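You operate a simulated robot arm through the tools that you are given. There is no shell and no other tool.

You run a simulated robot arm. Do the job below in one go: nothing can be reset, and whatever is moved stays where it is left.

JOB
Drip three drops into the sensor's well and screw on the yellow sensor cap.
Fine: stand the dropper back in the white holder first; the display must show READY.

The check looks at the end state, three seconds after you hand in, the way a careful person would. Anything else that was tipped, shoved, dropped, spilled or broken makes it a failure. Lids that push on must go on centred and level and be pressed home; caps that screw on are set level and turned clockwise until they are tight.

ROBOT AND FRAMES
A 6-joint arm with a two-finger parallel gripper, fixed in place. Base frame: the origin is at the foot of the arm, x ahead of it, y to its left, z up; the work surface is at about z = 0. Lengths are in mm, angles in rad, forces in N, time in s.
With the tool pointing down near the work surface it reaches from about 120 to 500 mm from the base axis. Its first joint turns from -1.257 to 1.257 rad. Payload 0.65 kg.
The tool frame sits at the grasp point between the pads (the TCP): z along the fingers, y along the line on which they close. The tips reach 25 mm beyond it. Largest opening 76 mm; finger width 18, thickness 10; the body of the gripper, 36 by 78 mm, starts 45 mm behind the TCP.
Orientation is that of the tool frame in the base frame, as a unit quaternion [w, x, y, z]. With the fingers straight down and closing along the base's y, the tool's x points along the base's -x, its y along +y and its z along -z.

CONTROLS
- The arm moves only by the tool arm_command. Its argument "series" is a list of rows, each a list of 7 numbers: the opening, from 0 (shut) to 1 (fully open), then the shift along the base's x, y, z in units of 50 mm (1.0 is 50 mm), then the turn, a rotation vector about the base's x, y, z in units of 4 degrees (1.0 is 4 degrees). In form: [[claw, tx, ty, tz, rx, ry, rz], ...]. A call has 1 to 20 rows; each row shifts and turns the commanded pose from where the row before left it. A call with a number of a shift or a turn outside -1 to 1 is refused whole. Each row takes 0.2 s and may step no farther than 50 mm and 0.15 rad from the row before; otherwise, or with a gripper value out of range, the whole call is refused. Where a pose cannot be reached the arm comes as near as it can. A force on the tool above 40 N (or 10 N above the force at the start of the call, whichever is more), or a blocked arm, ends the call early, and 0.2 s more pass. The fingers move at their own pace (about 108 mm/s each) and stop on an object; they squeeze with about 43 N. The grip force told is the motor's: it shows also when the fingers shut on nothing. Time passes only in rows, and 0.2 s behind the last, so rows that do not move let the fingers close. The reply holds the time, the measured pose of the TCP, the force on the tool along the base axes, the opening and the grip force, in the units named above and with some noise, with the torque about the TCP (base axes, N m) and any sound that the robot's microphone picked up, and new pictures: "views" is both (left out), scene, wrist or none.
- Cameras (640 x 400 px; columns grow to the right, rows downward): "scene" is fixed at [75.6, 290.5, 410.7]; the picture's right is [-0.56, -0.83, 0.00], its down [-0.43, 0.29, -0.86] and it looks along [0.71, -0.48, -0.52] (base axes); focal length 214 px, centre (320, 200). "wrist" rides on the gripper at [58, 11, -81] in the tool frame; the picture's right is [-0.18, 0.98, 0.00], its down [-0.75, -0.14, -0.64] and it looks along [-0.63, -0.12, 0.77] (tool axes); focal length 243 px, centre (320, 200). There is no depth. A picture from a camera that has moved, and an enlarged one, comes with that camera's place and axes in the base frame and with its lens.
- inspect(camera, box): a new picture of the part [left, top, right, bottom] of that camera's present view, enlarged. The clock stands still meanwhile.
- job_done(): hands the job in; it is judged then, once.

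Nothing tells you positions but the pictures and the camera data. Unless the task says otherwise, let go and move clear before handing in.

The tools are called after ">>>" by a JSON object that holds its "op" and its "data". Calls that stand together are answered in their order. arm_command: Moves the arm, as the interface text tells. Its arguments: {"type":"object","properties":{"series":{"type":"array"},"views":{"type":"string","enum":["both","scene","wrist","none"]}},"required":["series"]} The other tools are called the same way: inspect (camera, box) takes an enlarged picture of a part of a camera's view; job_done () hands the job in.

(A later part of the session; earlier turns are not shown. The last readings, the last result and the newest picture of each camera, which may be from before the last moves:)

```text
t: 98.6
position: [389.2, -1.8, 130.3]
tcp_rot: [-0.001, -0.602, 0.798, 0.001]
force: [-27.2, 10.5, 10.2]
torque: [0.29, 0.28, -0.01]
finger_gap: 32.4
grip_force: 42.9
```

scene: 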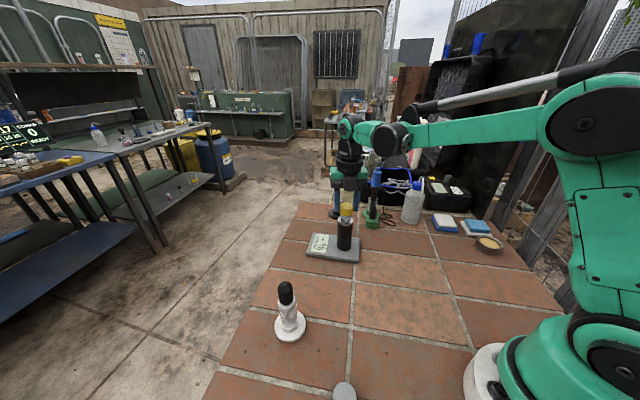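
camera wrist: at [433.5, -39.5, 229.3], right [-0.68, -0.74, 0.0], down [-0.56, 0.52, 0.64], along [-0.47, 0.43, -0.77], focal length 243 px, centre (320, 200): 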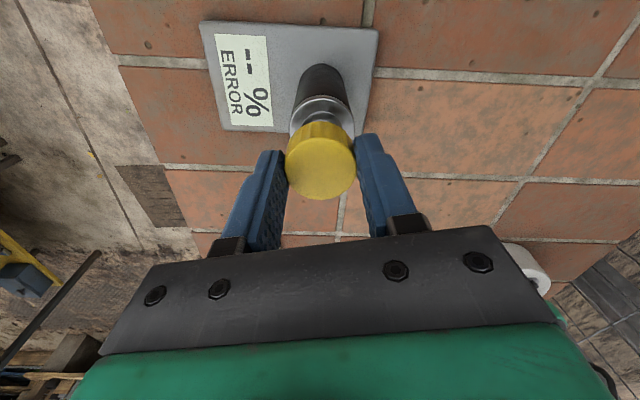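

As the cap turns, its small offset from the tool axis shows up as a side load. I'll compensate with a small shift and see the loads.

>>> {"op": "arm_command", "data": {"series": [[0.37, -0.01, 0.008, 0, 0, 0, 0], [0.37, 0, 0, 0, 0, 0, 0]], "views": "none"}}

>>> {"op": "inspect", "data": {"camera": "wrist", "box": [240, 80, 400, 220]}}

>>> {"op": "inspect", "data": {"camera": "scene", "box": [325, 190, 370, 230]}}

```text
t: 99.2
position: [389.3, -2.1, 130.4]
tcp_rot: [0.0, -0.602, 0.799, 0.001]
force: [-17.2, 5.3, 9.9]
torque: [0.13, 0.39, -0.02]
finger_gap: 32.4
grip_force: 42.6
```

```text
2.86 times, centred on (320, 150) of wrist
camera zoom: at [362.1, -54.3, 209.2], right [-0.89, 0.45, 0.0], down [0.34, 0.68, 0.64], along [0.29, 0.57, -0.77], focal length 693 px, centre (320, 343)
```

zoom: 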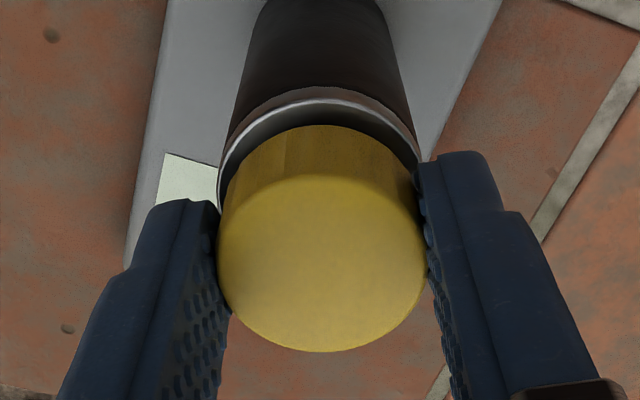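

```text
10.00 times, centred on (348, 210) of scene
camera zoom: at [75.6, 290.5, 410.7], right [-0.56, -0.83, 0.0], down [-0.43, 0.29, -0.86], along [0.71, -0.48, -0.52], focal length 2145 px, centre (45, 100)
```

zoom: 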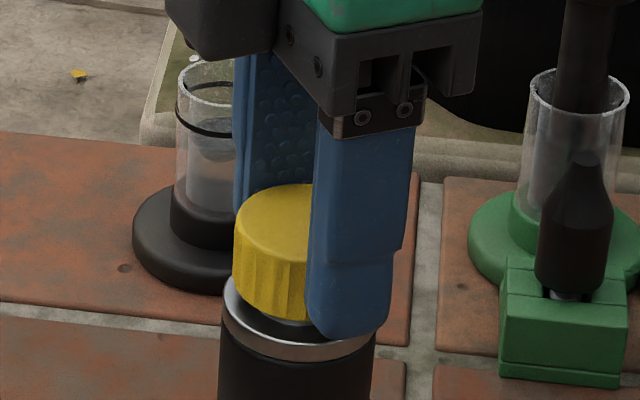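

>>> {"op": "arm_command", "data": {"series": [[0.37, -0.01, 0.004, 0.004, 0, 0, 0], [0.37, 0, 0, 0, 0, 0, 0]], "views": "none"}}

```text
t: 99.8
position: [388.9, -0.6, 131.5]
tcp_rot: [-0.001, -0.602, 0.799, -0.001]
force: [-12.0, -3.5, 9.8]
torque: [-0.05, 0.31, 0.0]
finger_gap: 32.2
grip_force: 43.2
```

>>> {"op": "arm_command", "data": {"series": [[0.37, -0.01, -0.004, 0, 0, 0, 0], [0.37, 0, 0, 0, 0, 0, 0]], "views": "none"}}

>>> {"op": "inspect", "data": {"camera": "wrist", "box": [240, 80, 400, 220]}}

```text
t: 100.4
position: [389.1, -1.0, 129.8]
tcp_rot: [0.001, -0.602, 0.799, -0.001]
force: [0.9, -8.2, 1.1]
torque: [-0.21, 0.03, 0.0]
finger_gap: 32.3
grip_force: 42.8
```

```text
2.86 times, centred on (320, 150) of wrist
camera zoom: at [361.7, -54.2, 209.1], right [-0.89, 0.45, 0.0], down [0.34, 0.69, 0.64], along [0.29, 0.57, -0.77], focal length 693 px, centre (320, 343)
```

zoom: 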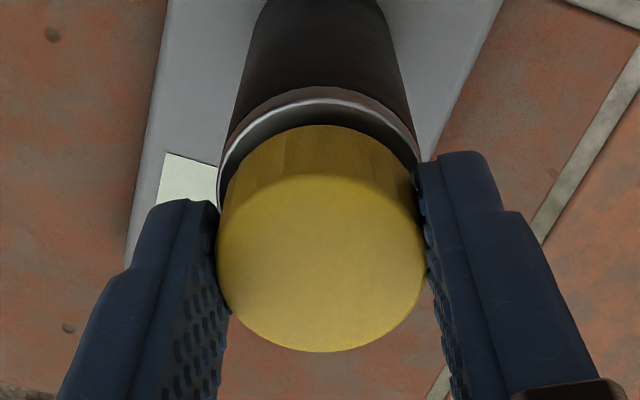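

Loads are nearly nulled; the cap's centre sits about 1.2 mm off the tool axis, so I'll include that compensation while turning on with light pressure.

>>> {"op": "arm_command", "data": {"series": [[0.37, -0.002, -0.004, -0.006, 0, 0, -1], [0.37, -0.002, 0.001, 0, 0, 0, -1], [0.37, -0.002, 0.001, 0, 0, 0, -1], [0.37, -0.002, 0.001, 0, 0, 0, -1], [0.37, -0.002, 0.001, 0, 0, 0, -1], [0.37, 0, 0, 0, 0, 0, 0]], "views": "none"}}

>>> {"op": "arm_command", "data": {"series": [[0.37, -0.0012, 0.001, 0, 0, 0, -1], [0.37, -0.0012, 0.001, 0, 0, 0, -1], [0.37, -0.0012, 0.001, 0, 0, 0, -1], [0.37, -0.0012, 0.001, 0, 0, 0, -1], [0.37, -0.0012, 0.001, 0, 0, 0, -1], [0.37, 0, 0, 0, 0, 0, 0]], "views": "none"}}

>>> {"op": "inspect", "data": {"camera": "scene", "box": [325, 190, 370, 230]}}

```text
t: 101.8
position: [387.6, -1.5, 131.4]
tcp_rot: [0.0, -0.452, 0.892, -0.001]
force: [15.6, -14.7, -14.5]
torque: [-0.41, -0.26, -0.05]
finger_gap: 32.4
grip_force: 43.3
```

```text
t: 103.2
position: [389.4, -0.6, 130.2]
tcp_rot: [0.0, -0.291, 0.957, -0.001]
force: [22.2, -19.4, -13.2]
torque: [-0.31, -0.21, -0.01]
finger_gap: 32.6
grip_force: 42.9
```

```text
10.00 times, centred on (348, 210) of scene
camera zoom: at [75.7, 290.5, 410.7], right [-0.56, -0.83, 0.0], down [-0.43, 0.29, -0.86], along [0.71, -0.48, -0.52], focal length 2145 px, centre (45, 100)
```

zoom: 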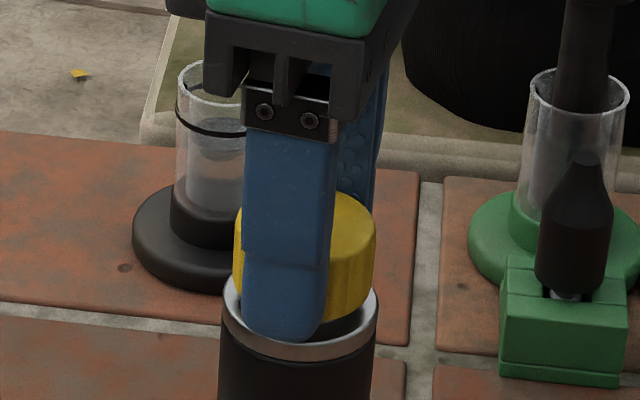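

The vertical force turned negative: the thread has caught and is pulling the cap down. I'll follow it down and balance the side loads.

>>> {"op": "arm_command", "data": {"series": [[0.37, 0.008, -0.012, -0.01, 0, 0, 0], [0.37, 0, 0, 0, 0, 0, 0]], "views": "none"}}

```text
t: 103.8
position: [388.6, -0.3, 130.0]
tcp_rot: [0.0, -0.293, 0.956, 0.001]
force: [15.2, -17.4, 13.5]
torque: [-0.42, -0.35, -0.06]
finger_gap: 32.3
grip_force: 42.9
```

>>> {"op": "arm_command", "data": {"series": [[0.37, 0.007, -0.016, 0.003, 0, 0, 0], [0.37, 0, 0, 0, 0, 0, 0]], "views": "none"}}

```text
t: 104.4
position: [388.3, -0.2, 130.4]
tcp_rot: [0.001, -0.292, 0.957, 0.001]
force: [16.1, -11.8, 7.6]
torque: [-0.31, -0.38, -0.04]
finger_gap: 31.9
grip_force: 42.6
```

>>> {"op": "arm_command", "data": {"series": [[0.37, 0.012, -0.014, 0, 0, 0, 0], [0.37, 0, 0, 0, 0, 0, 0]], "views": "none"}}

>>> {"op": "inspect", "data": {"camera": "wrist", "box": [240, 80, 400, 220]}}

```text
t: 105.0
position: [388.6, -0.3, 129.5]
tcp_rot: [0.001, -0.293, 0.956, 0.0]
force: [9.8, -0.9, 11.5]
torque: [-0.1, -0.25, -0.02]
finger_gap: 32.4
grip_force: 44.1
```

```text
2.86 times, centred on (320, 150) of wrist
camera zoom: at [333.3, -24.6, 208.7], right [-0.4, 0.92, 0.0], down [0.7, 0.3, 0.64], along [0.59, 0.26, -0.77], focal length 693 px, centre (320, 343)
```

zoom: 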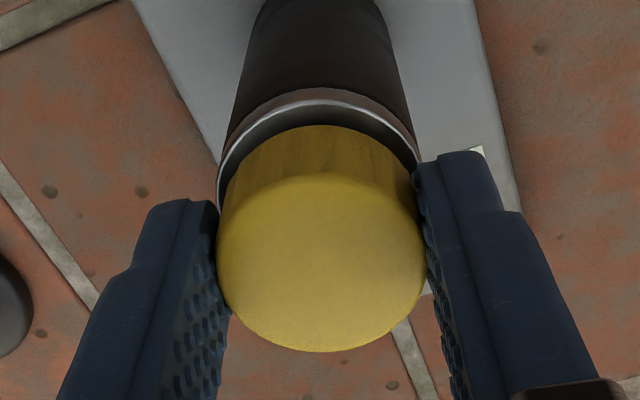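

>>> {"op": "arm_command", "data": {"series": [[0.37, 0.002, 0.0014, -0.001, 0, 0, -1], [0.37, -0.001, 0.0014, -0.001, 0, 0, -1], [0.37, -0.001, 0.0014, -0.001, 0, 0, -1], [0.37, -0.001, 0.0014, -0.001, 0, 0, -1], [0.37, -0.001, 0.0014, -0.001, 0, 0, -1], [0.37, 0, 0, 0, 0, 0, 0]], "views": "none"}}

>>> {"op": "inspect", "data": {"camera": "scene", "box": [325, 190, 370, 230]}}

```text
t: 106.4
position: [389.2, -1.2, 129.4]
tcp_rot: [-0.002, -0.123, 0.992, 0.002]
force: [-30.5, 24.1, 4.3]
torque: [0.39, 0.21, 0.01]
finger_gap: 32.3
grip_force: 43.2
```

```text
10.00 times, centred on (348, 210) of scene
camera zoom: at [75.6, 290.6, 410.7], right [-0.56, -0.83, 0.0], down [-0.43, 0.29, -0.86], along [0.71, -0.48, -0.52], focal length 2145 px, centre (45, 100)
```

zoom: 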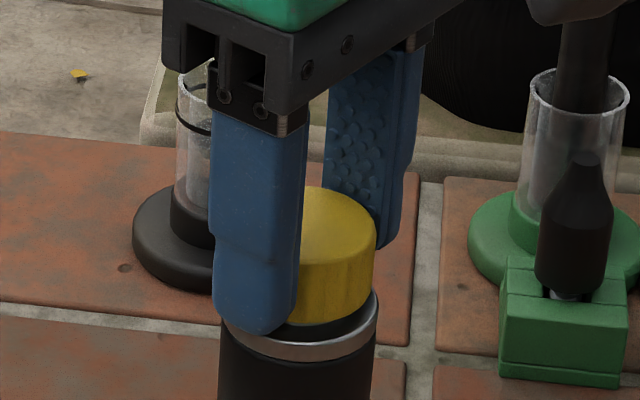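

The cap has visibly descended. I'll balance the side loads again and continue.

>>> {"op": "arm_command", "data": {"series": [[0.37, -0.01, 0.016, 0, 0, 0, 0], [0.37, 0, 0, 0, 0, 0, 0]], "views": "none"}}

```text
t: 107.0
position: [388.0, -0.5, 129.7]
tcp_rot: [-0.001, -0.122, 0.992, 0.001]
force: [-16.6, 24.4, -6.6]
torque: [0.3, 0.5, 0.05]
finger_gap: 32.4
grip_force: 42.9
```

>>> {"op": "arm_command", "data": {"series": [[0.37, -0.008, 0.02, -0.002, 0, 0, 0], [0.37, 0, 0, 0, 0, 0, 0]], "views": "none"}}

```text
t: 107.6
position: [388.0, -0.8, 129.7]
tcp_rot: [0.002, -0.122, 0.992, 0.0]
force: [0.9, 12.3, 16.6]
torque: [0.26, 0.36, -0.01]
finger_gap: 32.4
grip_force: 43.3
```

>>> {"op": "arm_command", "data": {"series": [[0.37, -0.001, 0.008, 0, 0, 0, -1], [0.37, -0.0005, 0.003, 0, 0, 0, -1], [0.37, -0.0005, 0.003, 0, 0, 0, -1], [0.37, -0.0005, 0.002, 0, 0, 0, -1], [0.37, -0.0005, 0.002, 0, 0, 0, -1], [0.37, 0, 0, 0, 0, 0, 0]], "views": "none"}}

```text
t: 109.0
position: [387.5, 0.7, 129.4]
tcp_rot: [0.002, 0.054, 0.999, 0.0]
force: [22.7, -4.2, 15.9]
torque: [-0.04, -0.26, -0.02]
finger_gap: 32.6
grip_force: 43.1
```

>>> {"op": "arm_command", "data": {"series": [[0.37, 0.01, 0, 0, 0, 0, 0], [0.37, 0.001, 0.001, 0, 0, 0, -1], [0.37, 0.001, 0.001, 0, 0, 0, -1], [0.37, 0, 0.001, 0, 0, 0, -1], [0.37, 0, 0.001, 0, 0, 0, -1], [0.37, 0, 0.001, 0, 0, 0, -1], [0.37, 0, 0, 0, 0, 0, 0]], "views": "none"}}

>>> {"op": "inspect", "data": {"camera": "scene", "box": [325, 190, 370, 230]}}

>>> {"op": "inspect", "data": {"camera": "wrist", "box": [240, 80, 400, 220]}}

```text
t: 110.6
position: [388.0, 0.9, 129.4]
tcp_rot: [0.0, 0.226, 0.974, -0.001]
force: [7.2, -21.5, -3.0]
torque: [-0.38, -0.38, -0.06]
finger_gap: 32.2
grip_force: 43.1
```

```text
10.00 times, centred on (348, 210) of scene
camera zoom: at [75.6, 290.5, 410.7], right [-0.56, -0.83, 0.0], down [-0.43, 0.29, -0.86], along [0.71, -0.48, -0.52], focal length 2145 px, centre (45, 100)
```

zoom: 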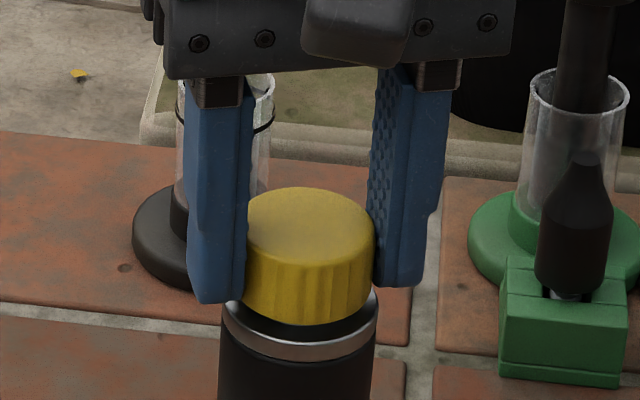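

```text
2.86 times, centred on (320, 150) of wrist
camera zoom: at [340.0, 36.3, 207.9], right [0.6, 0.8, 0.0], down [0.61, -0.46, 0.64], along [0.52, -0.39, -0.77], focal length 693 px, centre (320, 343)
```

zoom: 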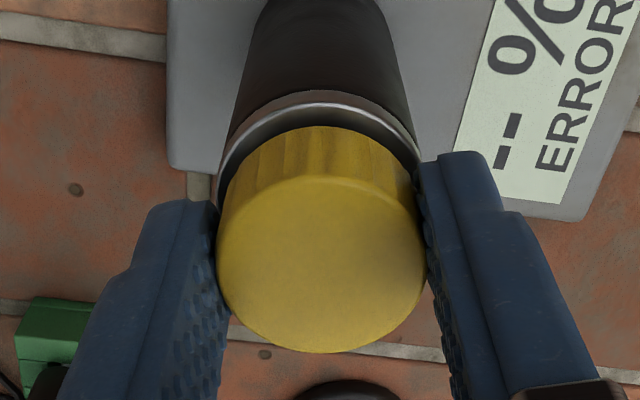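

The cap keeps going down. Continue in 20° steps with force balancing.

>>> {"op": "arm_command", "data": {"series": [[0.37, 0.003, -0.014, -0.003, 0, 0, 0], [0.37, 0.001, 0.001, 0, 0, 0, -1], [0.37, 0.001, 0.001, 0, 0, 0, -1], [0.37, 0.001, 0.001, -0.001, 0, 0, -1], [0.37, 0.001, 0.001, -0.001, 0, 0, -1], [0.37, 0.001, 0.001, -0.001, 0, 0, -1], [0.37, 0, 0, 0, 0, 0, 0]], "views": "none"}}

```text
t: 112.2
position: [387.8, 0.8, 128.8]
tcp_rot: [-0.002, 0.391, 0.92, 0.0]
force: [-24.3, -13.7, 17.3]
torque: [-0.41, 0.42, -0.07]
finger_gap: 32.3
grip_force: 43.3
```

>>> {"op": "arm_command", "data": {"series": [[0.37, -0.009, -0.012, 0.002, 0, 0, 0], [0.37, 0, 0, 0, 0, 0, 0]], "views": "none"}}

>>> {"op": "arm_command", "data": {"series": [[0.37, 0.001, 0.001, 0, 0, 0, -1], [0.37, 0.001, 0.001, 0, 0, 0, -1], [0.37, 0.001, 0.001, 0, 0, 0, -1], [0.37, 0.001, 0.001, 0, 0, 0, -1], [0.37, 0.001, 0.001, 0, 0, 0, -1], [0.37, 0, 0, 0, 0, 0, 0]], "views": "none"}}

```text
t: 112.8
position: [386.6, 1.6, 128.0]
tcp_rot: [0.0, 0.39, 0.921, 0.002]
force: [-16.6, -3.0, 25.6]
torque: [-0.17, 0.46, -0.04]
finger_gap: 32.1
grip_force: 43.1
```

```text
t: 114.2
position: [388.1, 2.3, 128.6]
tcp_rot: [-0.001, 0.544, 0.839, -0.001]
force: [-20.7, 2.7, -2.3]
torque: [0.09, 0.44, 0.0]
finger_gap: 32.0
grip_force: 43.4
```

>>> {"op": "arm_command", "data": {"series": [[0.37, -0.008, 0, -0.004, 0, 0, 0], [0.37, 0.001, 0.001, 0, 0, 0, -1], [0.37, 0.001, 0.001, 0, 0, 0, -1], [0.37, 0.001, 0.001, 0, 0, 0, -1], [0.37, 0.001, 0.001, 0, 0, 0, -1], [0.37, 0.001, 0, 0, 0, 0, -1], [0.37, 0, 0, 0, 0, 0, 0]], "views": "none"}}

>>> {"op": "inspect", "data": {"camera": "scene", "box": [325, 190, 370, 230]}}

>>> {"op": "inspect", "data": {"camera": "wrist", "box": [240, 80, 400, 220]}}

```text
t: 115.8
position: [389.9, 0.9, 128.4]
tcp_rot: [0.002, 0.683, 0.731, 0.0]
force: [3.2, 1.6, -28.6]
torque: [0.15, 0.01, 0.0]
finger_gap: 32.1
grip_force: 43.0
```

```text
10.00 times, centred on (348, 210) of scene
camera zoom: at [75.7, 290.5, 410.7], right [-0.56, -0.83, 0.0], down [-0.43, 0.29, -0.86], along [0.71, -0.48, -0.52], focal length 2145 px, centre (45, 100)
```

zoom: 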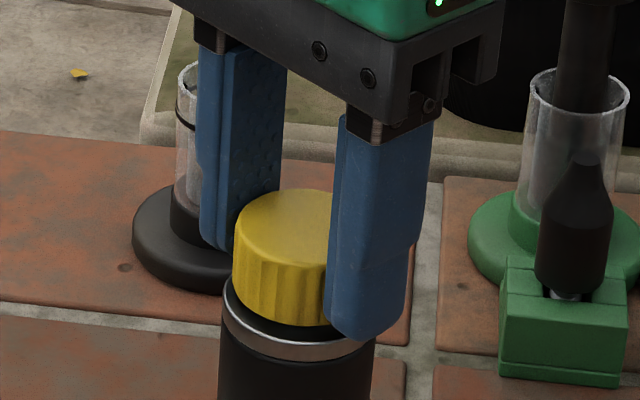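

```text
2.86 times, centred on (320, 150) of wrist
camera zoom: at [395.4, 60.3, 207.3], right [0.99, -0.12, 0.0], down [-0.09, -0.76, 0.64], along [-0.07, -0.64, -0.77], focal length 693 px, centre (320, 343)
```

zoom: 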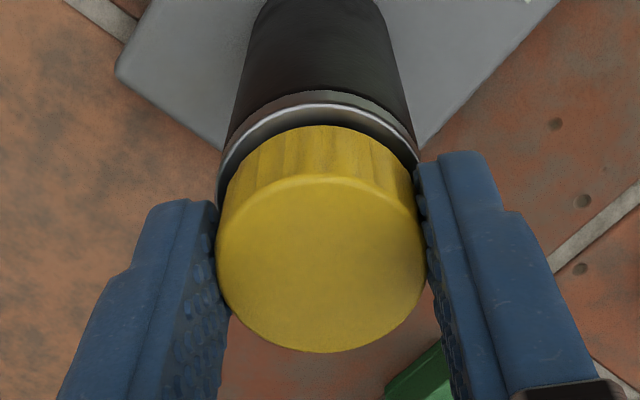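

>>> {"op": "arm_command", "data": {"series": [[0.37, 0, 0, -0.01, 0, 0, 0], [0.37, 0, 0, 0, 0, 0, 0]], "views": "none"}}

>>> {"op": "arm_command", "data": {"series": [[0.37, 0.0016, 0.0002, -0.002, 0, 0, -1], [0.37, 0.0016, 0.0002, -0.002, 0, 0, -1], [0.37, 0.0016, 0.0002, -0.002, 0, 0, -1], [0.37, 0.0016, 0.0002, -0.002, 0, 0, -1], [0.37, 0.0016, 0.0002, -0.002, 0, 0, -1], [0.37, 0, 0, 0, 0, 0, 0]], "views": "none"}}

```text
t: 116.4
position: [387.7, 0.3, 127.9]
tcp_rot: [0.001, 0.682, 0.732, 0.0]
force: [12.3, -1.7, -26.5]
torque: [0.09, -0.1, 0.01]
finger_gap: 32.0
grip_force: 42.9
```

```text
t: 117.8
position: [387.9, 1.7, 128.1]
tcp_rot: [0.001, 0.798, 0.602, 0.001]
force: [19.5, -0.1, 18.5]
torque: [-0.26, -0.2, 0.0]
finger_gap: 32.4
grip_force: 42.7
```

>>> {"op": "arm_command", "data": {"series": [[0.37, 0.008, 0, 0, 0, 0, 0], [0.37, 0.0016, -0.0004, 0, 0, 0, -1], [0.37, 0.0016, -0.0004, 0, 0, 0, -1], [0.37, 0.0016, -0.0004, 0, 0, 0, -1], [0.37, 0.0016, -0.0004, 0, 0, 0, -1], [0.37, 0.0016, -0.0004, 0, 0, 0, -1], [0.37, 0, 0, 0, 0, 0, 0]], "views": "none"}}

>>> {"op": "arm_command", "data": {"series": [[0.37, 0.001, -0.001, -0.001, 0, 0, -1], [0.37, 0.001, -0.001, -0.001, 0, 0, -1], [0.37, 0.001, -0.001, -0.001, 0, 0, -1], [0.37, 0.001, -0.001, -0.001, 0, 0, -1], [0.37, 0.001, -0.001, -0.001, 0, 0, -1], [0.37, 0, 0, 0, 0, 0, 0]], "views": "scene"}}

>>> {"op": "inspect", "data": {"camera": "scene", "box": [325, 190, 370, 230]}}

```text
t: 119.4
position: [389.6, 0.5, 127.4]
tcp_rot: [0.0, 0.891, 0.453, -0.001]
force: [-3.3, -13.4, 14.4]
torque: [-0.24, 0.02, -0.01]
finger_gap: 32.3
grip_force: 42.5
```

```text
t: 120.8
position: [390.6, 1.4, 127.1]
tcp_rot: [0.0, 0.957, 0.291, 0.0]
force: [-7.0, -7.2, 9.7]
torque: [-0.2, 0.23, -0.02]
finger_gap: 32.5
grip_force: 42.6
```

scene: 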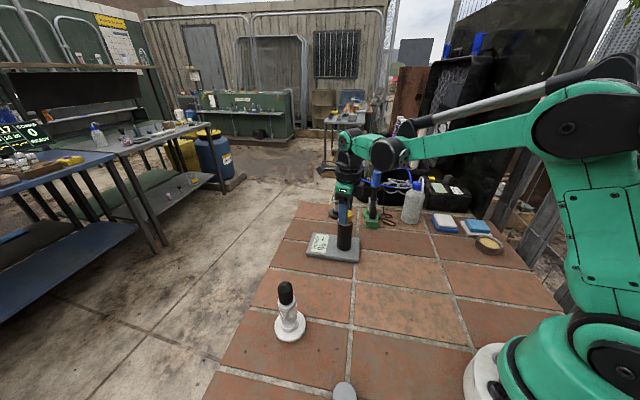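

```text
10.00 times, centred on (348, 210) of scene
camera zoom: at [75.6, 290.5, 410.7], right [-0.56, -0.83, 0.0], down [-0.43, 0.29, -0.86], along [0.71, -0.48, -0.52], focal length 2145 px, centre (45, 100)
```

zoom: 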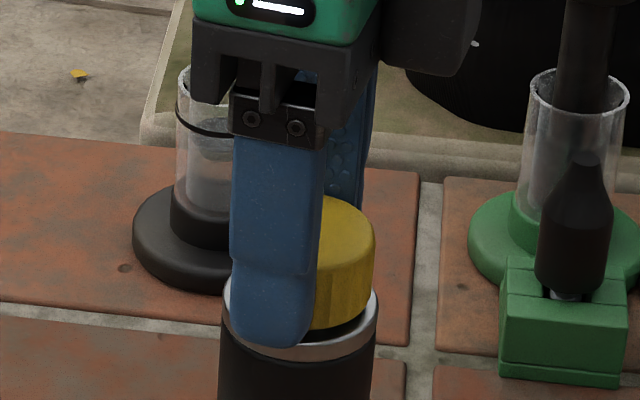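

The cap keeps descending with moderate loads. Continue clockwise.

>>> {"op": "arm_command", "data": {"series": [[0.37, 0, -0.003, -0.001, 0, 0, -1], [0.37, 0, -0.002, -0.001, 0, 0, -1], [0.37, 0.001, -0.001, -0.001, 0, 0, -1], [0.37, 0.001, -0.001, -0.001, 0, 0, -1], [0.37, 0.001, -0.001, -0.001, 0, 0, -1], [0.37, 0, 0, 0, 0, 0, 0]], "views": "none"}}

>>> {"op": "arm_command", "data": {"series": [[0.37, 0.0005, -0.0016, -0.001, 0, 0, -1], [0.37, 0.0005, -0.0016, -0.001, 0, 0, -1], [0.37, 0.0005, -0.0016, -0.001, 0, 0, -1], [0.37, 0, 0, 0, 0, 0, 0]], "views": "none"}}

```text
t: 122.2
position: [389.4, -0.2, 128.3]
tcp_rot: [0.0, 0.993, 0.121, -0.001]
force: [-19.0, -11.4, -4.7]
torque: [-0.26, 0.47, 0.01]
finger_gap: 32.5
grip_force: 42.7
```

```text
t: 122.8
position: [390.6, -0.3, 127.2]
tcp_rot: [-0.011, 0.998, 0.063, 0.001]
force: [0.2, 4.2, 2.6]
torque: [-0.54, 0.44, -0.06]
finger_gap: 32.5
grip_force: 43.3
out of reach, approached as far as the arm can: row 2, 3
stopped in row 3: the force on the tool passed its limit at 56 N (the readings are from after the stop); the commanded pose is now the measured one
```

The wrist has reached its clockwise limit after about 320°. The cap is threaded on, so I'll open the fingers, straighten the tool, and look at the cap before regripping.

>>> {"op": "arm_command", "data": {"series": [[0.45, 0, 0, 0, 0, 0, 0], [0.7, 0, 0, 0, 0, 0, 0], [1, 0, 0, 0, 0, 0, 0], [1, 0, 0, 0.1, -0.3, 0, 0.5], [1, 0, 0, 0.3, 0, 0, 0.5], [1, 0, 0, 0.3, 0, 0, 0], [1, 0, 0, 0, 0, 0, 0]]}}

>>> {"op": "inspect", "data": {"camera": "scene", "box": [325, 190, 370, 230]}}

>>> {"op": "inspect", "data": {"camera": "wrist", "box": [240, 60, 400, 200]}}

```text
t: 124.4
position: [390.7, -1.7, 162.7]
tcp_rot: [0.001, 0.995, 0.098, 0.001]
force: [0.0, -0.1, 1.1]
torque: [-0.01, -0.04, -0.01]
finger_gap: 75.9
grip_force: 0.0
camera wrist: at [449.8, -0.6, 241.8], right [0.01, -1.0, 0.0], down [-0.77, -0.01, 0.64], along [-0.64, -0.01, -0.77], focal length 243 px, centre (320, 200)
```

scene: 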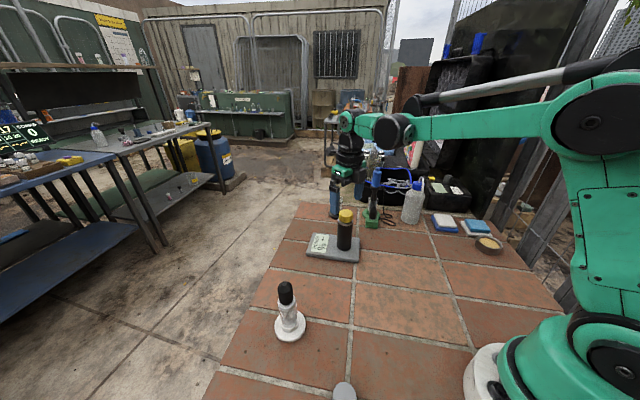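
wrist: 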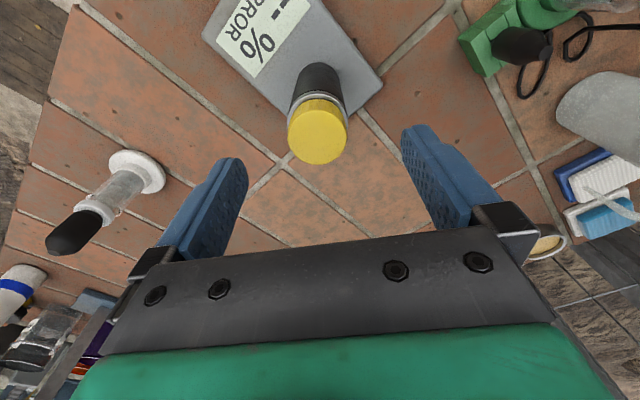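

```text
10.00 times, centred on (348, 210) of scene
camera zoom: at [75.6, 290.5, 410.7], right [-0.56, -0.83, 0.0], down [-0.43, 0.29, -0.86], along [0.71, -0.48, -0.52], focal length 2145 px, centre (45, 100)
```

zoom: 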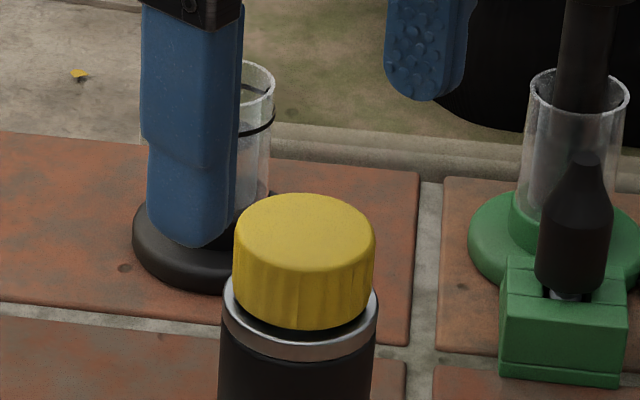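

```text
2.86 times, centred on (320, 130) of wrist
camera zoom: at [449.8, -0.6, 241.8], right [0.01, -1.0, 0.0], down [-0.77, -0.01, 0.64], along [-0.64, -0.01, -0.77], focal length 693 px, centre (320, 400)
```

zoom: 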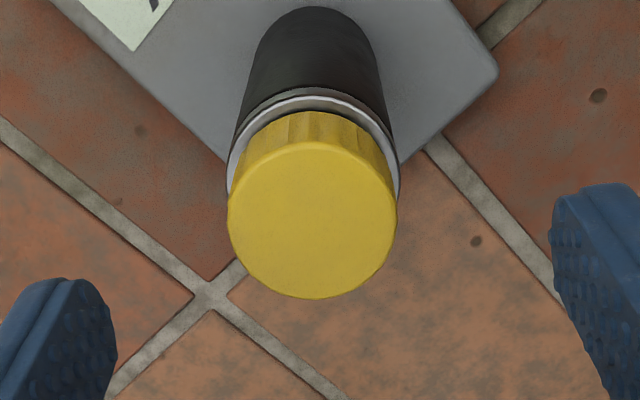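

The cap is on level and centred, about 2.4 mm further down, with perhaps 2 mm left to go. The display still shows ERROR. I'll turn the open gripper back counter-clockwise above the cap to regrip.

>>> {"op": "arm_command", "data": {"series": [[1, 0, 0, 0, 0, 0, 1], [1, 0, 0, 0, 0, 0, 1], [1, 0, 0, 0, 0, 0, 1], [1, 0, 0, 0, 0, 0, 1], [1, 0, 0, 0, 0, 0, 1], [1, 0, 0, 0, 0, 0, 1], [1, 0, 0, 0, 0, 0, 1], [1, 0, 0, 0, 0, 0, 1], [1, 0, 0, 0, 0, 0, 1], [1, 0, 0, 0, 0, 0, 1], [1, 0, 0, 0, 0, 0, 1], [1, 0, 0, 0, 0, 0, 1], [1, 0, 0, 0, 0, 0, 1], [1, 0, 0, 0, 0, 0, 1], [1, 0, 0, 0, 0, 0, 1], [1, 0, 0, 0, 0, 0, 1], [1, 0, 0, 0, 0, 0, 1], [1, 0, 0, 0, 0, 0, 1], [1, 0, 0, 0, 0, 0, 1], [1, 0, 0, 0, 0, 0, 1]], "views": "none"}}

>>> {"op": "arm_command", "data": {"series": [[1, 0, 0, 0, 0, 0, 1], [1, 0, 0, 0, 0, 0, 1], [1, 0, 0, 0, 0, 0, 1], [1, 0, 0, 0, 0, 0, 1], [1, 0, 0, 0, 0, 0, 1], [1, 0, 0, 0, 0, 0, 1], [1, 0, 0, 0, 0, 0, 1], [1, 0, 0, 0, 0, 0, 1], [1, 0, 0, 0, 0, 0, 1], [1, 0, 0, 0, 0, 0, 1], [1, 0, 0, 0, 0, 0, 1], [1, 0, 0, 0, 0, 0, 1], [1, 0, 0, 0, 0, 0, 1], [1, 0, 0, 0, 0, 0, 1], [1, 0, 0, 0, 0, 0, 1], [1, 0, 0, 0, 0, 0, 1], [1, 0, 0, 0, 0, 0, 1], [1, 0, 0, 0, 0, 0, 1], [1, 0, 0, 0, 0, 0, 1], [1, 0, 0, 0, 0, 0, 1]], "views": "none"}}

>>> {"op": "arm_command", "data": {"series": [[1, 0, 0, 0, 0, 0, 1], [1, 0, 0, 0, 0, 0, 1], [1, 0, 0, 0, 0, 0, 1], [1, 0, 0, 0, 0, 0, 1], [1, 0, 0, 0, 0, 0, 1], [1, 0, 0, 0, 0, 0, 1], [1, 0, 0, 0, 0, 0, 1], [1, 0, 0, 0, 0, 0, 1], [1, 0, 0, 0, 0, 0, 1], [1, 0, 0, 0, 0, 0, 1], [1, 0, 0, 0, 0, 0, 1], [1, 0, 0, 0, 0, 0, 1], [1, 0, 0, 0, 0, 0, 1], [1, 0, 0, 0, 0, 0, 1], [1, 0, 0, 0, 0, 0, 1], [1, 0, 0, 0, 0, 0, 1], [1, 0, 0, 0, 0, 0, 1], [1, 0, 0, 0, 0, 0, 1], [1, 0, 0, 0, 0, 0, 1], [1, 0, 0, 0, 0, 0, 1]], "views": "none"}}

>>> {"op": "arm_command", "data": {"series": [[1, 0, 0, 0, 0, 0, 1], [1, 0, 0, 0, 0, 0, 1], [1, 0, 0, 0, 0, 0, 1], [1, 0, 0, 0, 0, 0, 1], [1, 0, 0, 0, 0, 0, 1], [1, 0, 0, 0, 0, 0, 1], [1, 0, 0, 0, 0, 0, 1], [1, 0, 0, 0, 0, 0, 1], [1, 0, 0, 0, 0, 0, 1], [1, 0, 0, 0, 0, 0, 1], [1, 0, 0, 0, 0, 0, 1], [1, 0, 0, 0, 0, 0, 1], [1, 0, 0, 0, 0, 0, 1], [1, 0, 0, 0, 0, 0, 1], [1, 0, 0, 0, 0, 0, 1], [1, 0, 0, 0, 0, 0, 1], [1, 0, 0, 0, 0, 0, 1], [1, 0, 0, 0, 0, 0, 1], [1, 0, 0, 0, 0, 0, 0]]}}

>>> {"op": "inspect", "data": {"camera": "wrist", "box": [220, 60, 420, 200]}}

```text
t: 128.6
position: [391.7, -0.6, 163.2]
tcp_rot: [0.001, 0.698, 0.716, 0.001]
force: [-0.6, -0.4, 0.9]
torque: [0.01, 0.01, 0.0]
finger_gap: 76.0
grip_force: 0.0
```

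```text
t: 132.8
position: [391.2, -0.5, 162.1]
tcp_rot: [0.0, 0.075, 0.997, 0.001]
force: [1.3, 0.9, -0.6]
torque: [0.01, 0.03, 0.0]
finger_gap: 76.0
grip_force: 0.0
```

```text
t: 137.0
position: [389.9, -0.6, 162.8]
tcp_rot: [-0.001, -0.583, 0.813, 0.0]
force: [-0.5, 0.2, -0.2]
torque: [-0.01, 0.03, -0.01]
finger_gap: 75.9
grip_force: 0.1
```

```text
t: 141.0
position: [390.6, 0.4, 160.1]
tcp_rot: [0.001, 0.949, -0.315, 0.0]
force: [-0.6, 1.0, -0.6]
torque: [0.01, 0.02, 0.0]
finger_gap: 76.0
grip_force: 0.1
camera wrist: at [430.8, -43.4, 240.6], right [-0.73, -0.68, 0.0], down [-0.52, 0.56, 0.64], along [-0.44, 0.47, -0.77], focal length 243 px, centre (320, 200)
```

scene: 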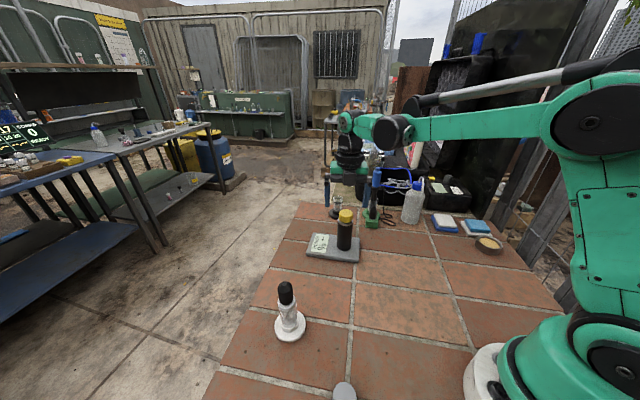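
wrist: 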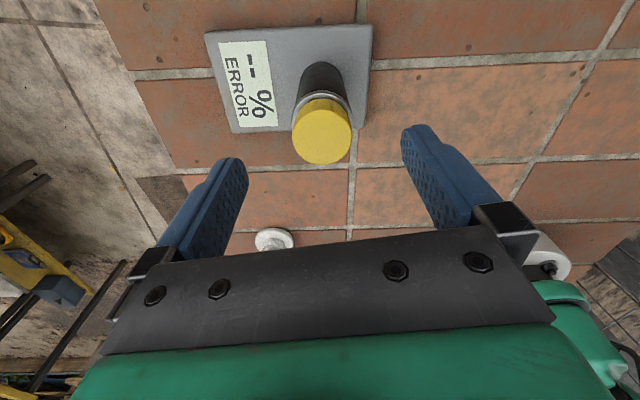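

```text
2.86 times, centred on (320, 130) of wrist
camera zoom: at [430.8, -43.4, 240.6], right [-0.73, -0.68, 0.0], down [-0.52, 0.56, 0.64], along [-0.44, 0.47, -0.77], focal length 693 px, centre (320, 400)
```

zoom: 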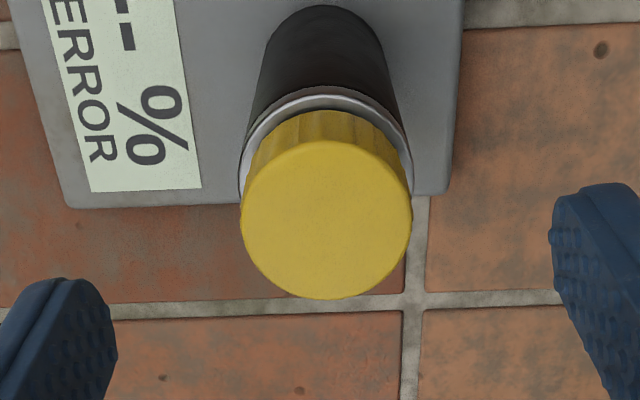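

The two views place the cap centre at (388.8, 0.0). I'll shift onto it, lower to the same grip height, and close.

>>> {"op": "arm_command", "data": {"series": [[1, -0.036, -0.006, -0.2, 0, 0, 0], [1, 0, 0, -0.3, 0, 0, 0], [1, 0, 0, -0.16, 0, 0, 0], [0.6, 0, 0, 0, 0, 0, 0], [0.5, 0, 0, 0, 0, 0, 0], [0.5, 0, 0, 0, 0, 0, 0]], "views": "none"}}

>>> {"op": "inspect", "data": {"camera": "wrist", "box": [240, 80, 400, 220]}}

>>> {"op": "inspect", "data": {"camera": "scene", "box": [325, 190, 370, 230]}}

```text
t: 142.4
position: [389.5, -2.0, 129.5]
tcp_rot: [0.001, 0.949, -0.315, -0.001]
force: [-0.9, -0.3, 0.1]
torque: [0.0, 0.01, -0.01]
finger_gap: 38.0
grip_force: 0.0
```

```text
2.86 times, centred on (320, 150) of wrist
camera zoom: at [429.7, -45.2, 207.4], right [-0.74, -0.68, 0.0], down [-0.52, 0.56, 0.64], along [-0.44, 0.47, -0.77], focal length 693 px, centre (320, 343)
```

zoom: 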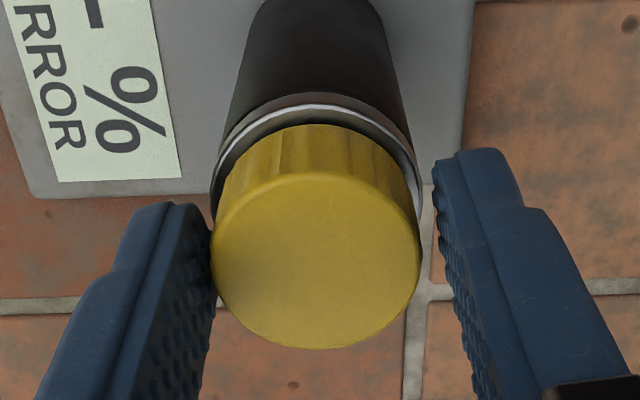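

```text
10.00 times, centred on (348, 210) of scene
camera zoom: at [75.6, 290.5, 410.7], right [-0.56, -0.83, 0.0], down [-0.43, 0.29, -0.86], along [0.71, -0.48, -0.52], focal length 2145 px, centre (45, 100)
```

zoom: 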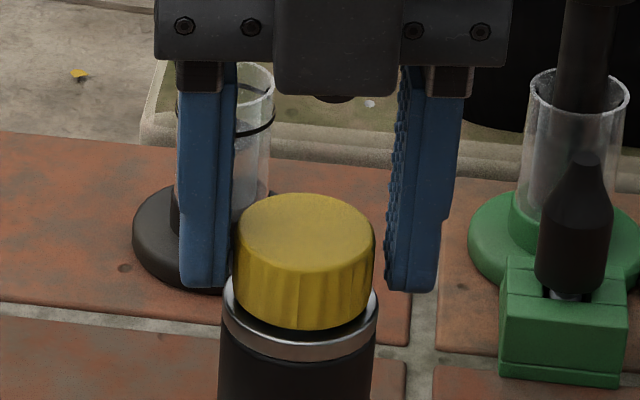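

>>> {"op": "arm_command", "data": {"series": [[0.5, -0.018, 0.038, 0, 0, 0, 0], [0.5, 0, 0, 0, 0, 0, 0], [0.5, 0, 0, 0, 0, 0, 0]], "views": "none"}}

>>> {"op": "inspect", "data": {"camera": "wrist", "box": [240, 80, 400, 220]}}

```text
t: 143.2
position: [389.0, 0.5, 128.6]
tcp_rot: [0.001, 0.949, -0.315, -0.001]
force: [-0.7, -0.2, 1.0]
torque: [0.01, 0.01, 0.0]
finger_gap: 38.0
grip_force: 0.1
```

```text
2.86 times, centred on (320, 150) of wrist
camera zoom: at [428.4, -43.4, 207.2], right [-0.74, -0.68, 0.0], down [-0.52, 0.56, 0.64], along [-0.44, 0.47, -0.77], focal length 693 px, centre (320, 343)
```

zoom: 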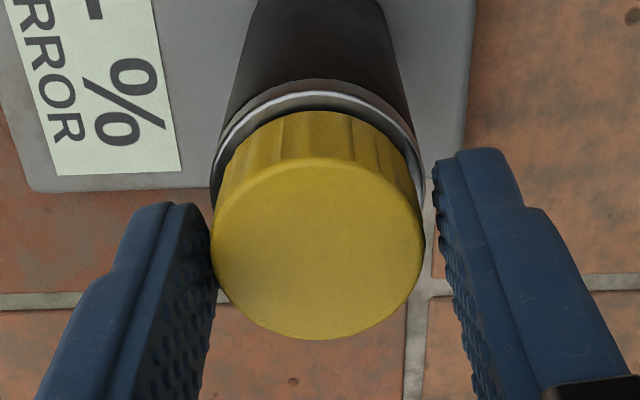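

>>> {"op": "arm_command", "data": {"series": [[0.5, 0.007, 0.01, 0, 0, 0, 0], [0.46, 0, 0, 0, 0, 0, 0], [0.44, 0, 0, 0, 0, 0, 0], [0.42, 0, 0, 0, 0, 0, 0], [0.37, 0, 0, 0, 0, 0, 0], [0.37, 0, 0, 0, 0, 0, 0]], "views": "none"}}

>>> {"op": "inspect", "data": {"camera": "wrist", "box": [240, 80, 400, 220]}}

```text
t: 144.6
position: [388.0, 0.2, 128.1]
tcp_rot: [0.001, 0.949, -0.316, -0.001]
force: [-7.9, -5.7, 0.5]
torque: [-0.1, 0.11, 0.02]
finger_gap: 32.4
grip_force: 43.0
```

```text
2.86 times, centred on (320, 150) of wrist
camera zoom: at [428.3, -42.8, 207.6], right [-0.74, -0.68, 0.0], down [-0.52, 0.56, 0.64], along [-0.44, 0.47, -0.77], focal length 693 px, centre (320, 343)
```

zoom: 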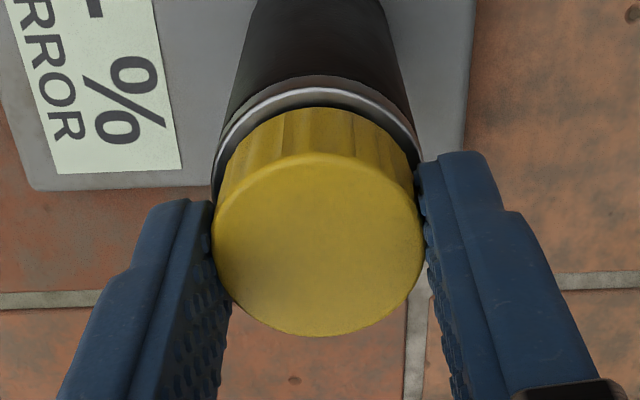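

Good centred grip with low loads. Now I'll continue clockwise in 20° steps, watching forces and torque.

>>> {"op": "arm_command", "data": {"series": [[0.37, -0.003, -0.006, 0, 0, 0, -1], [0.37, 0, 0, -0.001, 0, 0, -1], [0.37, 0, 0, -0.001, 0, 0, -1], [0.37, 0, 0, -0.001, 0, 0, -1], [0.37, 0, 0, -0.001, 0, 0, -1], [0.37, 0, 0, 0, 0, 0, 0]], "views": "none"}}

>>> {"op": "arm_command", "data": {"series": [[0.37, 0, 0, -0.001, 0, 0, -1], [0.37, 0, 0, -0.001, 0, 0, -1], [0.37, 0, 0, -0.001, 0, 0, -1], [0.37, 0, 0, -0.001, 0, 0, -1], [0.37, 0, 0, -0.001, 0, 0, -1], [0.37, 0, 0, 0, 0, 0, 0]], "views": "none"}}

```text
t: 146.0
position: [388.7, 1.0, 129.3]
tcp_rot: [0.0, 0.88, -0.476, -0.001]
force: [-8.7, -8.6, -21.5]
torque: [-0.18, 0.2, 0.0]
finger_gap: 32.2
grip_force: 42.9
```

```text
t: 147.4
position: [389.5, 1.3, 129.5]
tcp_rot: [0.0, 0.784, -0.621, 0.0]
force: [1.2, -7.6, -18.3]
torque: [-0.18, -0.03, 0.02]
finger_gap: 32.4
grip_force: 43.2
```

>>> {"op": "arm_command", "data": {"series": [[0.37, 0, -0.004, -0.008, 0, 0, -1], [0.37, 0, 0, -0.002, 0, 0, -1], [0.37, 0, 0, -0.002, 0, 0, -1], [0.37, 0, 0, -0.002, 0, 0, -1], [0.37, 0, 0, -0.002, 0, 0, -1], [0.37, 0, 0, 0, 0, 0, 0]], "views": "none"}}

>>> {"op": "arm_command", "data": {"series": [[0.37, 0, 0, -0.002, 0, 0, -1], [0.37, 0, 0, -0.002, 0, 0, -1], [0.37, 0, 0, -0.002, 0, 0, -1], [0.37, 0, 0, -0.002, 0, 0, -1], [0.37, 0, 0, -0.002, 0, 0, -1], [0.37, 0, 0, 0, 0, 0, 0]], "views": "none"}}

```text
t: 148.8
position: [389.3, 1.0, 127.7]
tcp_rot: [0.001, -0.665, 0.747, 0.0]
force: [0.5, 0.7, 11.2]
torque: [0.0, 0.06, -0.02]
finger_gap: 32.4
grip_force: 43.2
stopped in row 6: the force on the tool passed its limit at 40 N (the readings are from after the stop); the commanded pose is now the measured one
```

```text
t: 150.2
position: [389.7, 0.7, 127.8]
tcp_rot: [0.002, -0.523, 0.852, -0.001]
force: [22.3, -11.2, 26.9]
torque: [-0.29, -0.41, -0.02]
finger_gap: 32.6
grip_force: 43.5
```

>>> {"op": "arm_command", "data": {"series": [[0.37, 0.008, -0.008, 0.006, 0, 0, 0], [0.37, 0, 0, 0, 0, 0, 0]], "views": "none"}}

>>> {"op": "arm_command", "data": {"series": [[0.37, 0, 0, 0, 0, 0, -1], [0.37, 0, 0, 0, 0, 0, -1], [0.37, 0, 0, 0, 0, 0, -1], [0.37, 0, 0, 0, 0, 0, -1], [0.37, 0, 0, 0, 0, 0, -1], [0.37, 0, 0, 0, 0, 0, 0]], "views": "none"}}

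>>> {"op": "inspect", "data": {"camera": "scene", "box": [325, 190, 370, 230]}}

>>> {"op": "inspect", "data": {"camera": "wrist", "box": [240, 80, 400, 220]}}

```text
t: 150.8
position: [389.3, 0.8, 128.3]
tcp_rot: [0.001, -0.524, 0.852, 0.0]
force: [19.2, -8.4, 12.0]
torque: [-0.28, -0.4, -0.06]
finger_gap: 32.2
grip_force: 42.9
```

```text
t: 152.2
position: [390.2, 1.1, 126.2]
tcp_rot: [0.001, -0.368, 0.93, -0.001]
force: [16.1, -5.8, 14.0]
torque: [-0.07, -0.39, -0.01]
finger_gap: 31.8
grip_force: 42.7
```

```text
10.00 times, centred on (348, 210) of scene
camera zoom: at [75.6, 290.5, 410.7], right [-0.56, -0.83, 0.0], down [-0.43, 0.29, -0.86], along [0.71, -0.48, -0.52], focal length 2145 px, centre (45, 100)
```

zoom: 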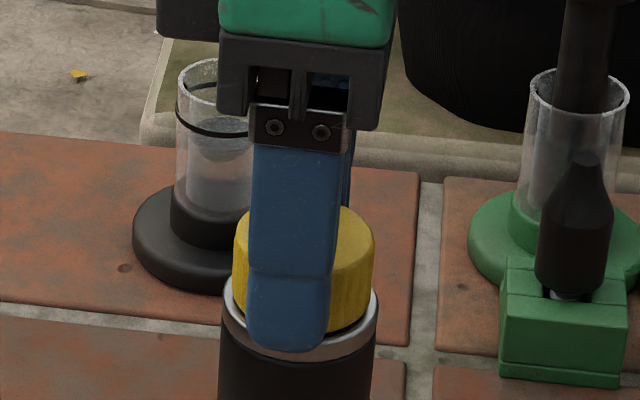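

```text
2.86 times, centred on (320, 150) of wrist
camera zoom: at [339.3, -31.2, 205.7], right [-0.54, 0.84, 0.0], down [0.64, 0.41, 0.65], along [0.54, 0.35, -0.76], focal length 693 px, centre (320, 343)
```

zoom: 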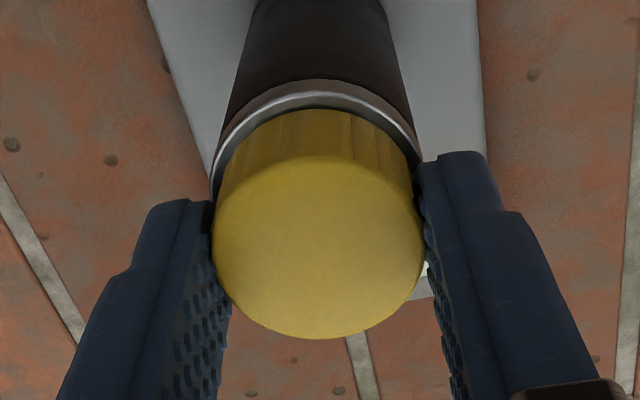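

>>> {"op": "arm_command", "data": {"series": [[0.37, 0.007, -0.004, 0, 0, 0, -1], [0.37, 0, 0, -0.001, 0, 0, -1], [0.37, 0, 0, -0.001, 0, 0, -1], [0.37, 0, 0, -0.001, 0, 0, -1], [0.37, 0, 0, -0.001, 0, 0, -1], [0.37, 0, 0, 0, 0, 0, 0]], "views": "none"}}

>>> {"op": "arm_command", "data": {"series": [[0.37, 0, 0, -0.001, 0, 0, -1], [0.37, 0, 0, -0.001, 0, 0, -1], [0.37, 0, 0, -0.001, 0, 0, -1], [0.37, 0, 0, -0.001, 0, 0, -1], [0.37, 0, 0, -0.001, 0, 0, -1], [0.37, 0, 0, 0, 0, 0, 0]], "views": "none"}}

```text
t: 153.6
position: [389.4, 0.1, 126.8]
tcp_rot: [0.002, -0.202, 0.979, 0.0]
force: [3.4, 0.1, -3.1]
torque: [0.04, -0.12, 0.01]
finger_gap: 32.4
grip_force: 43.2
```

```text
t: 155.0
position: [389.2, 0.7, 125.6]
tcp_rot: [0.002, -0.026, 1.0, 0.0]
force: [4.3, -10.8, 17.1]
torque: [-0.21, -0.11, 0.06]
finger_gap: 32.5
grip_force: 43.2
```

Smooth progress with low loads. Continuing.

>>> {"op": "arm_command", "data": {"series": [[0.37, 0, -0.003, 0, 0, 0, -1], [0.37, 0, 0, -0.001, 0, 0, -1], [0.37, 0, 0, -0.001, 0, 0, -1], [0.37, 0, 0, -0.001, 0, 0, -1], [0.37, 0, 0, -0.001, 0, 0, -1], [0.37, 0, 0, 0, 0, 0, 0]], "views": "none"}}

>>> {"op": "arm_command", "data": {"series": [[0.37, 0, 0, -0.001, 0, 0, -1], [0.37, 0, 0, -0.001, 0, 0, -1], [0.37, 0, 0, -0.001, 0, 0, -1], [0.37, 0, 0, -0.001, 0, 0, -1], [0.37, 0, 0, -0.001, 0, 0, -1], [0.37, 0, 0, 0, 0, 0, 0]], "views": "none"}}

>>> {"op": "inspect", "data": {"camera": "scene", "box": [325, 190, 370, 230]}}

>>> {"op": "inspect", "data": {"camera": "wrist", "box": [240, 80, 400, 220]}}

```text
t: 156.4
position: [390.5, -0.3, 124.9]
tcp_rot: [0.0, 0.147, 0.989, 0.0]
force: [8.2, -19.4, 26.2]
torque: [-0.4, -0.31, 0.08]
finger_gap: 32.2
grip_force: 43.9
```

```text
t: 157.8
position: [389.3, -0.5, 124.8]
tcp_rot: [0.0, 0.317, 0.948, -0.002]
force: [-7.0, -22.2, 1.9]
torque: [-0.42, 0.08, 0.12]
finger_gap: 32.3
grip_force: 42.7
```

```text
10.00 times, centred on (348, 210) of scene
camera zoom: at [75.6, 290.5, 410.7], right [-0.56, -0.83, 0.0], down [-0.43, 0.29, -0.86], along [0.71, -0.48, -0.52], focal length 2145 px, centre (45, 100)
```

zoom: 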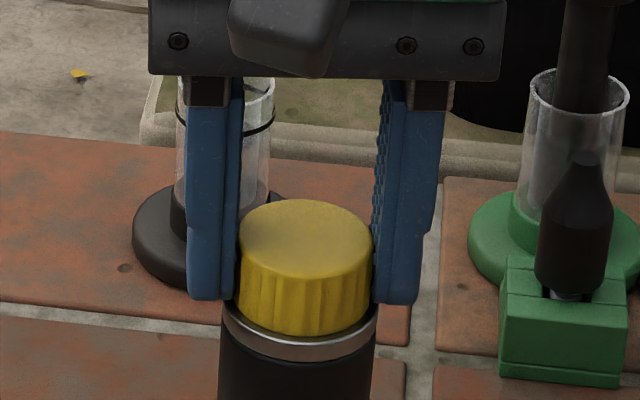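

```text
2.86 times, centred on (320, 150) of wrist
camera zoom: at [349.4, 43.9, 204.1], right [0.74, 0.68, 0.0], down [0.52, -0.56, 0.65], along [0.43, -0.48, -0.76], focal length 693 px, centre (320, 343)
```

zoom: 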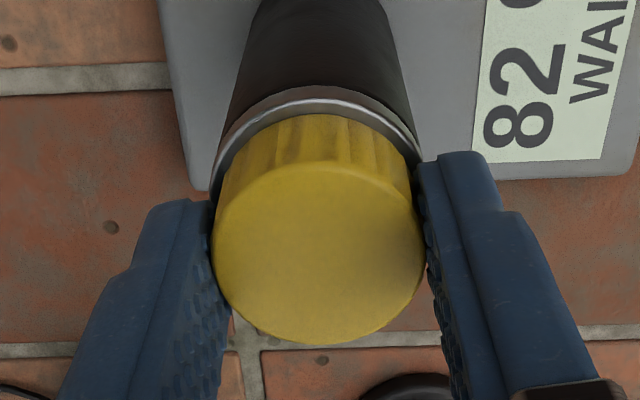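

The display changed to "82 … WAIT" and the turning torque is rising, so the cap is seating. Let me read the display.

>>> {"op": "inspect", "data": {"camera": "scene", "box": [295, 220, 375, 270]}}

```text
8.00 times, centred on (335, 245) of scene
camera zoom: at [75.6, 290.5, 410.7], right [-0.56, -0.83, 0.0], down [-0.43, 0.29, -0.86], along [0.71, -0.48, -0.52], focal length 1716 px, centre (200, -160)
```

zoom: 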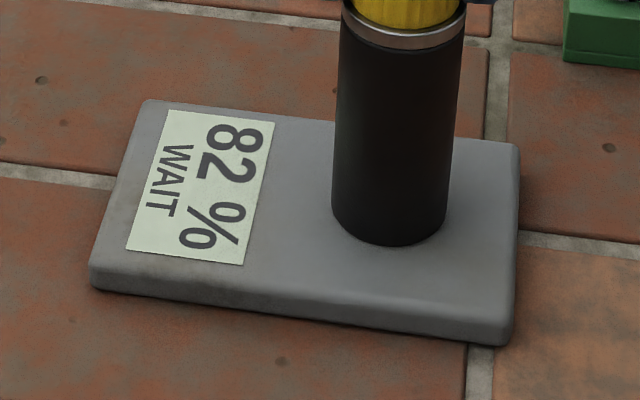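

>>> {"op": "arm_command", "data": {"series": [[0.37, -0.002, -0.014, 0, 0, 0, 0], [0.37, 0, 0, 0, 0, 0, -1], [0.37, 0, 0, 0, 0, 0, -1], [0.37, 0, 0, 0, 0, 0, -1], [0.37, 0, 0, 0, 0, 0, 0]], "views": "none"}}

>>> {"op": "inspect", "data": {"camera": "scene", "box": [295, 195, 375, 270]}}

```text
t: 159.0
position: [388.9, 0.5, 125.5]
tcp_rot: [0.0, 0.414, 0.91, -0.001]
force: [-13.6, -11.4, -20.0]
torque: [-0.33, -0.01, 0.12]
finger_gap: 32.0
grip_force: 42.8
```

```text
5.33 times, centred on (335, 232) of scene
camera zoom: at [75.7, 290.5, 410.7], right [-0.56, -0.83, 0.0], down [-0.43, 0.29, -0.86], along [0.71, -0.48, -0.52], focal length 1144 px, centre (240, 27)
```

zoom: 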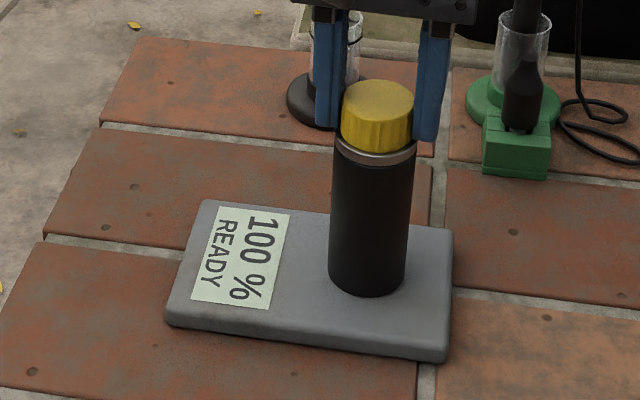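

The display reads "100 % READY". I'll check that the cap is really tight with a little more clockwise turning and watch the torque.

>>> {"op": "arm_command", "data": {"series": [[0.37, -0.004, -0.006, -0.006, 0, 0, 0], [0.37, 0, 0, 0, 0, 0, -1], [0.37, 0, 0, 0, 0, 0, -1], [0.37, 0, 0, 0, 0, 0, 0]], "views": "none"}}

>>> {"op": "inspect", "data": {"camera": "scene", "box": [295, 195, 375, 270]}}

>>> {"op": "inspect", "data": {"camera": "scene", "box": [325, 190, 370, 230]}}

```text
t: 160.0
position: [390.7, -0.1, 125.1]
tcp_rot: [0.001, 0.476, 0.88, 0.0]
force: [-5.8, -10.5, 11.7]
torque: [-0.25, 0.13, 0.08]
finger_gap: 31.8
grip_force: 43.2
```

```text
5.33 times, centred on (335, 232) of scene
camera zoom: at [75.6, 290.5, 410.7], right [-0.56, -0.83, 0.0], down [-0.43, 0.29, -0.86], along [0.71, -0.48, -0.52], focal length 1144 px, centre (240, 27)
```

zoom: 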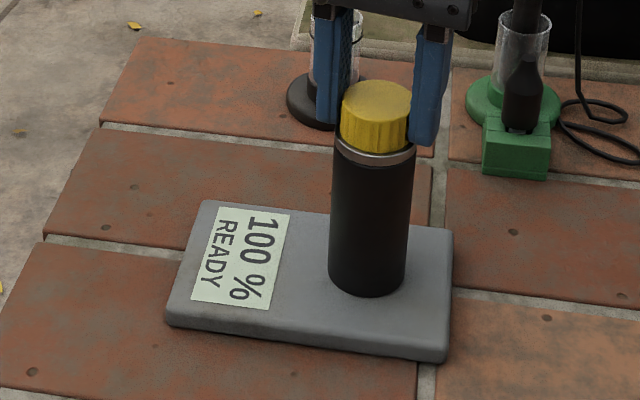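

```text
10.00 times, centred on (348, 210) of scene
camera zoom: at [75.6, 290.5, 410.7], right [-0.56, -0.83, 0.0], down [-0.43, 0.29, -0.86], along [0.71, -0.48, -0.52], focal length 2145 px, centre (45, 100)
```

zoom: 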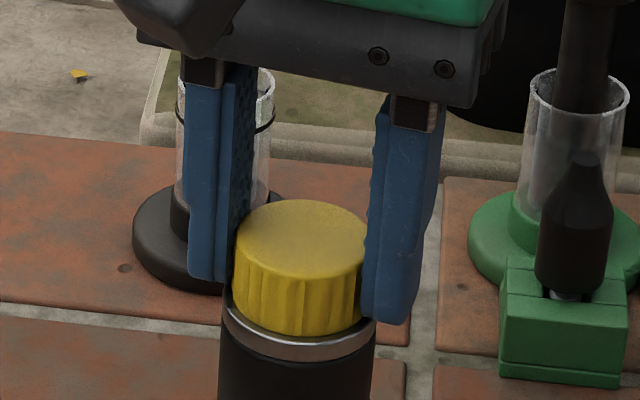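

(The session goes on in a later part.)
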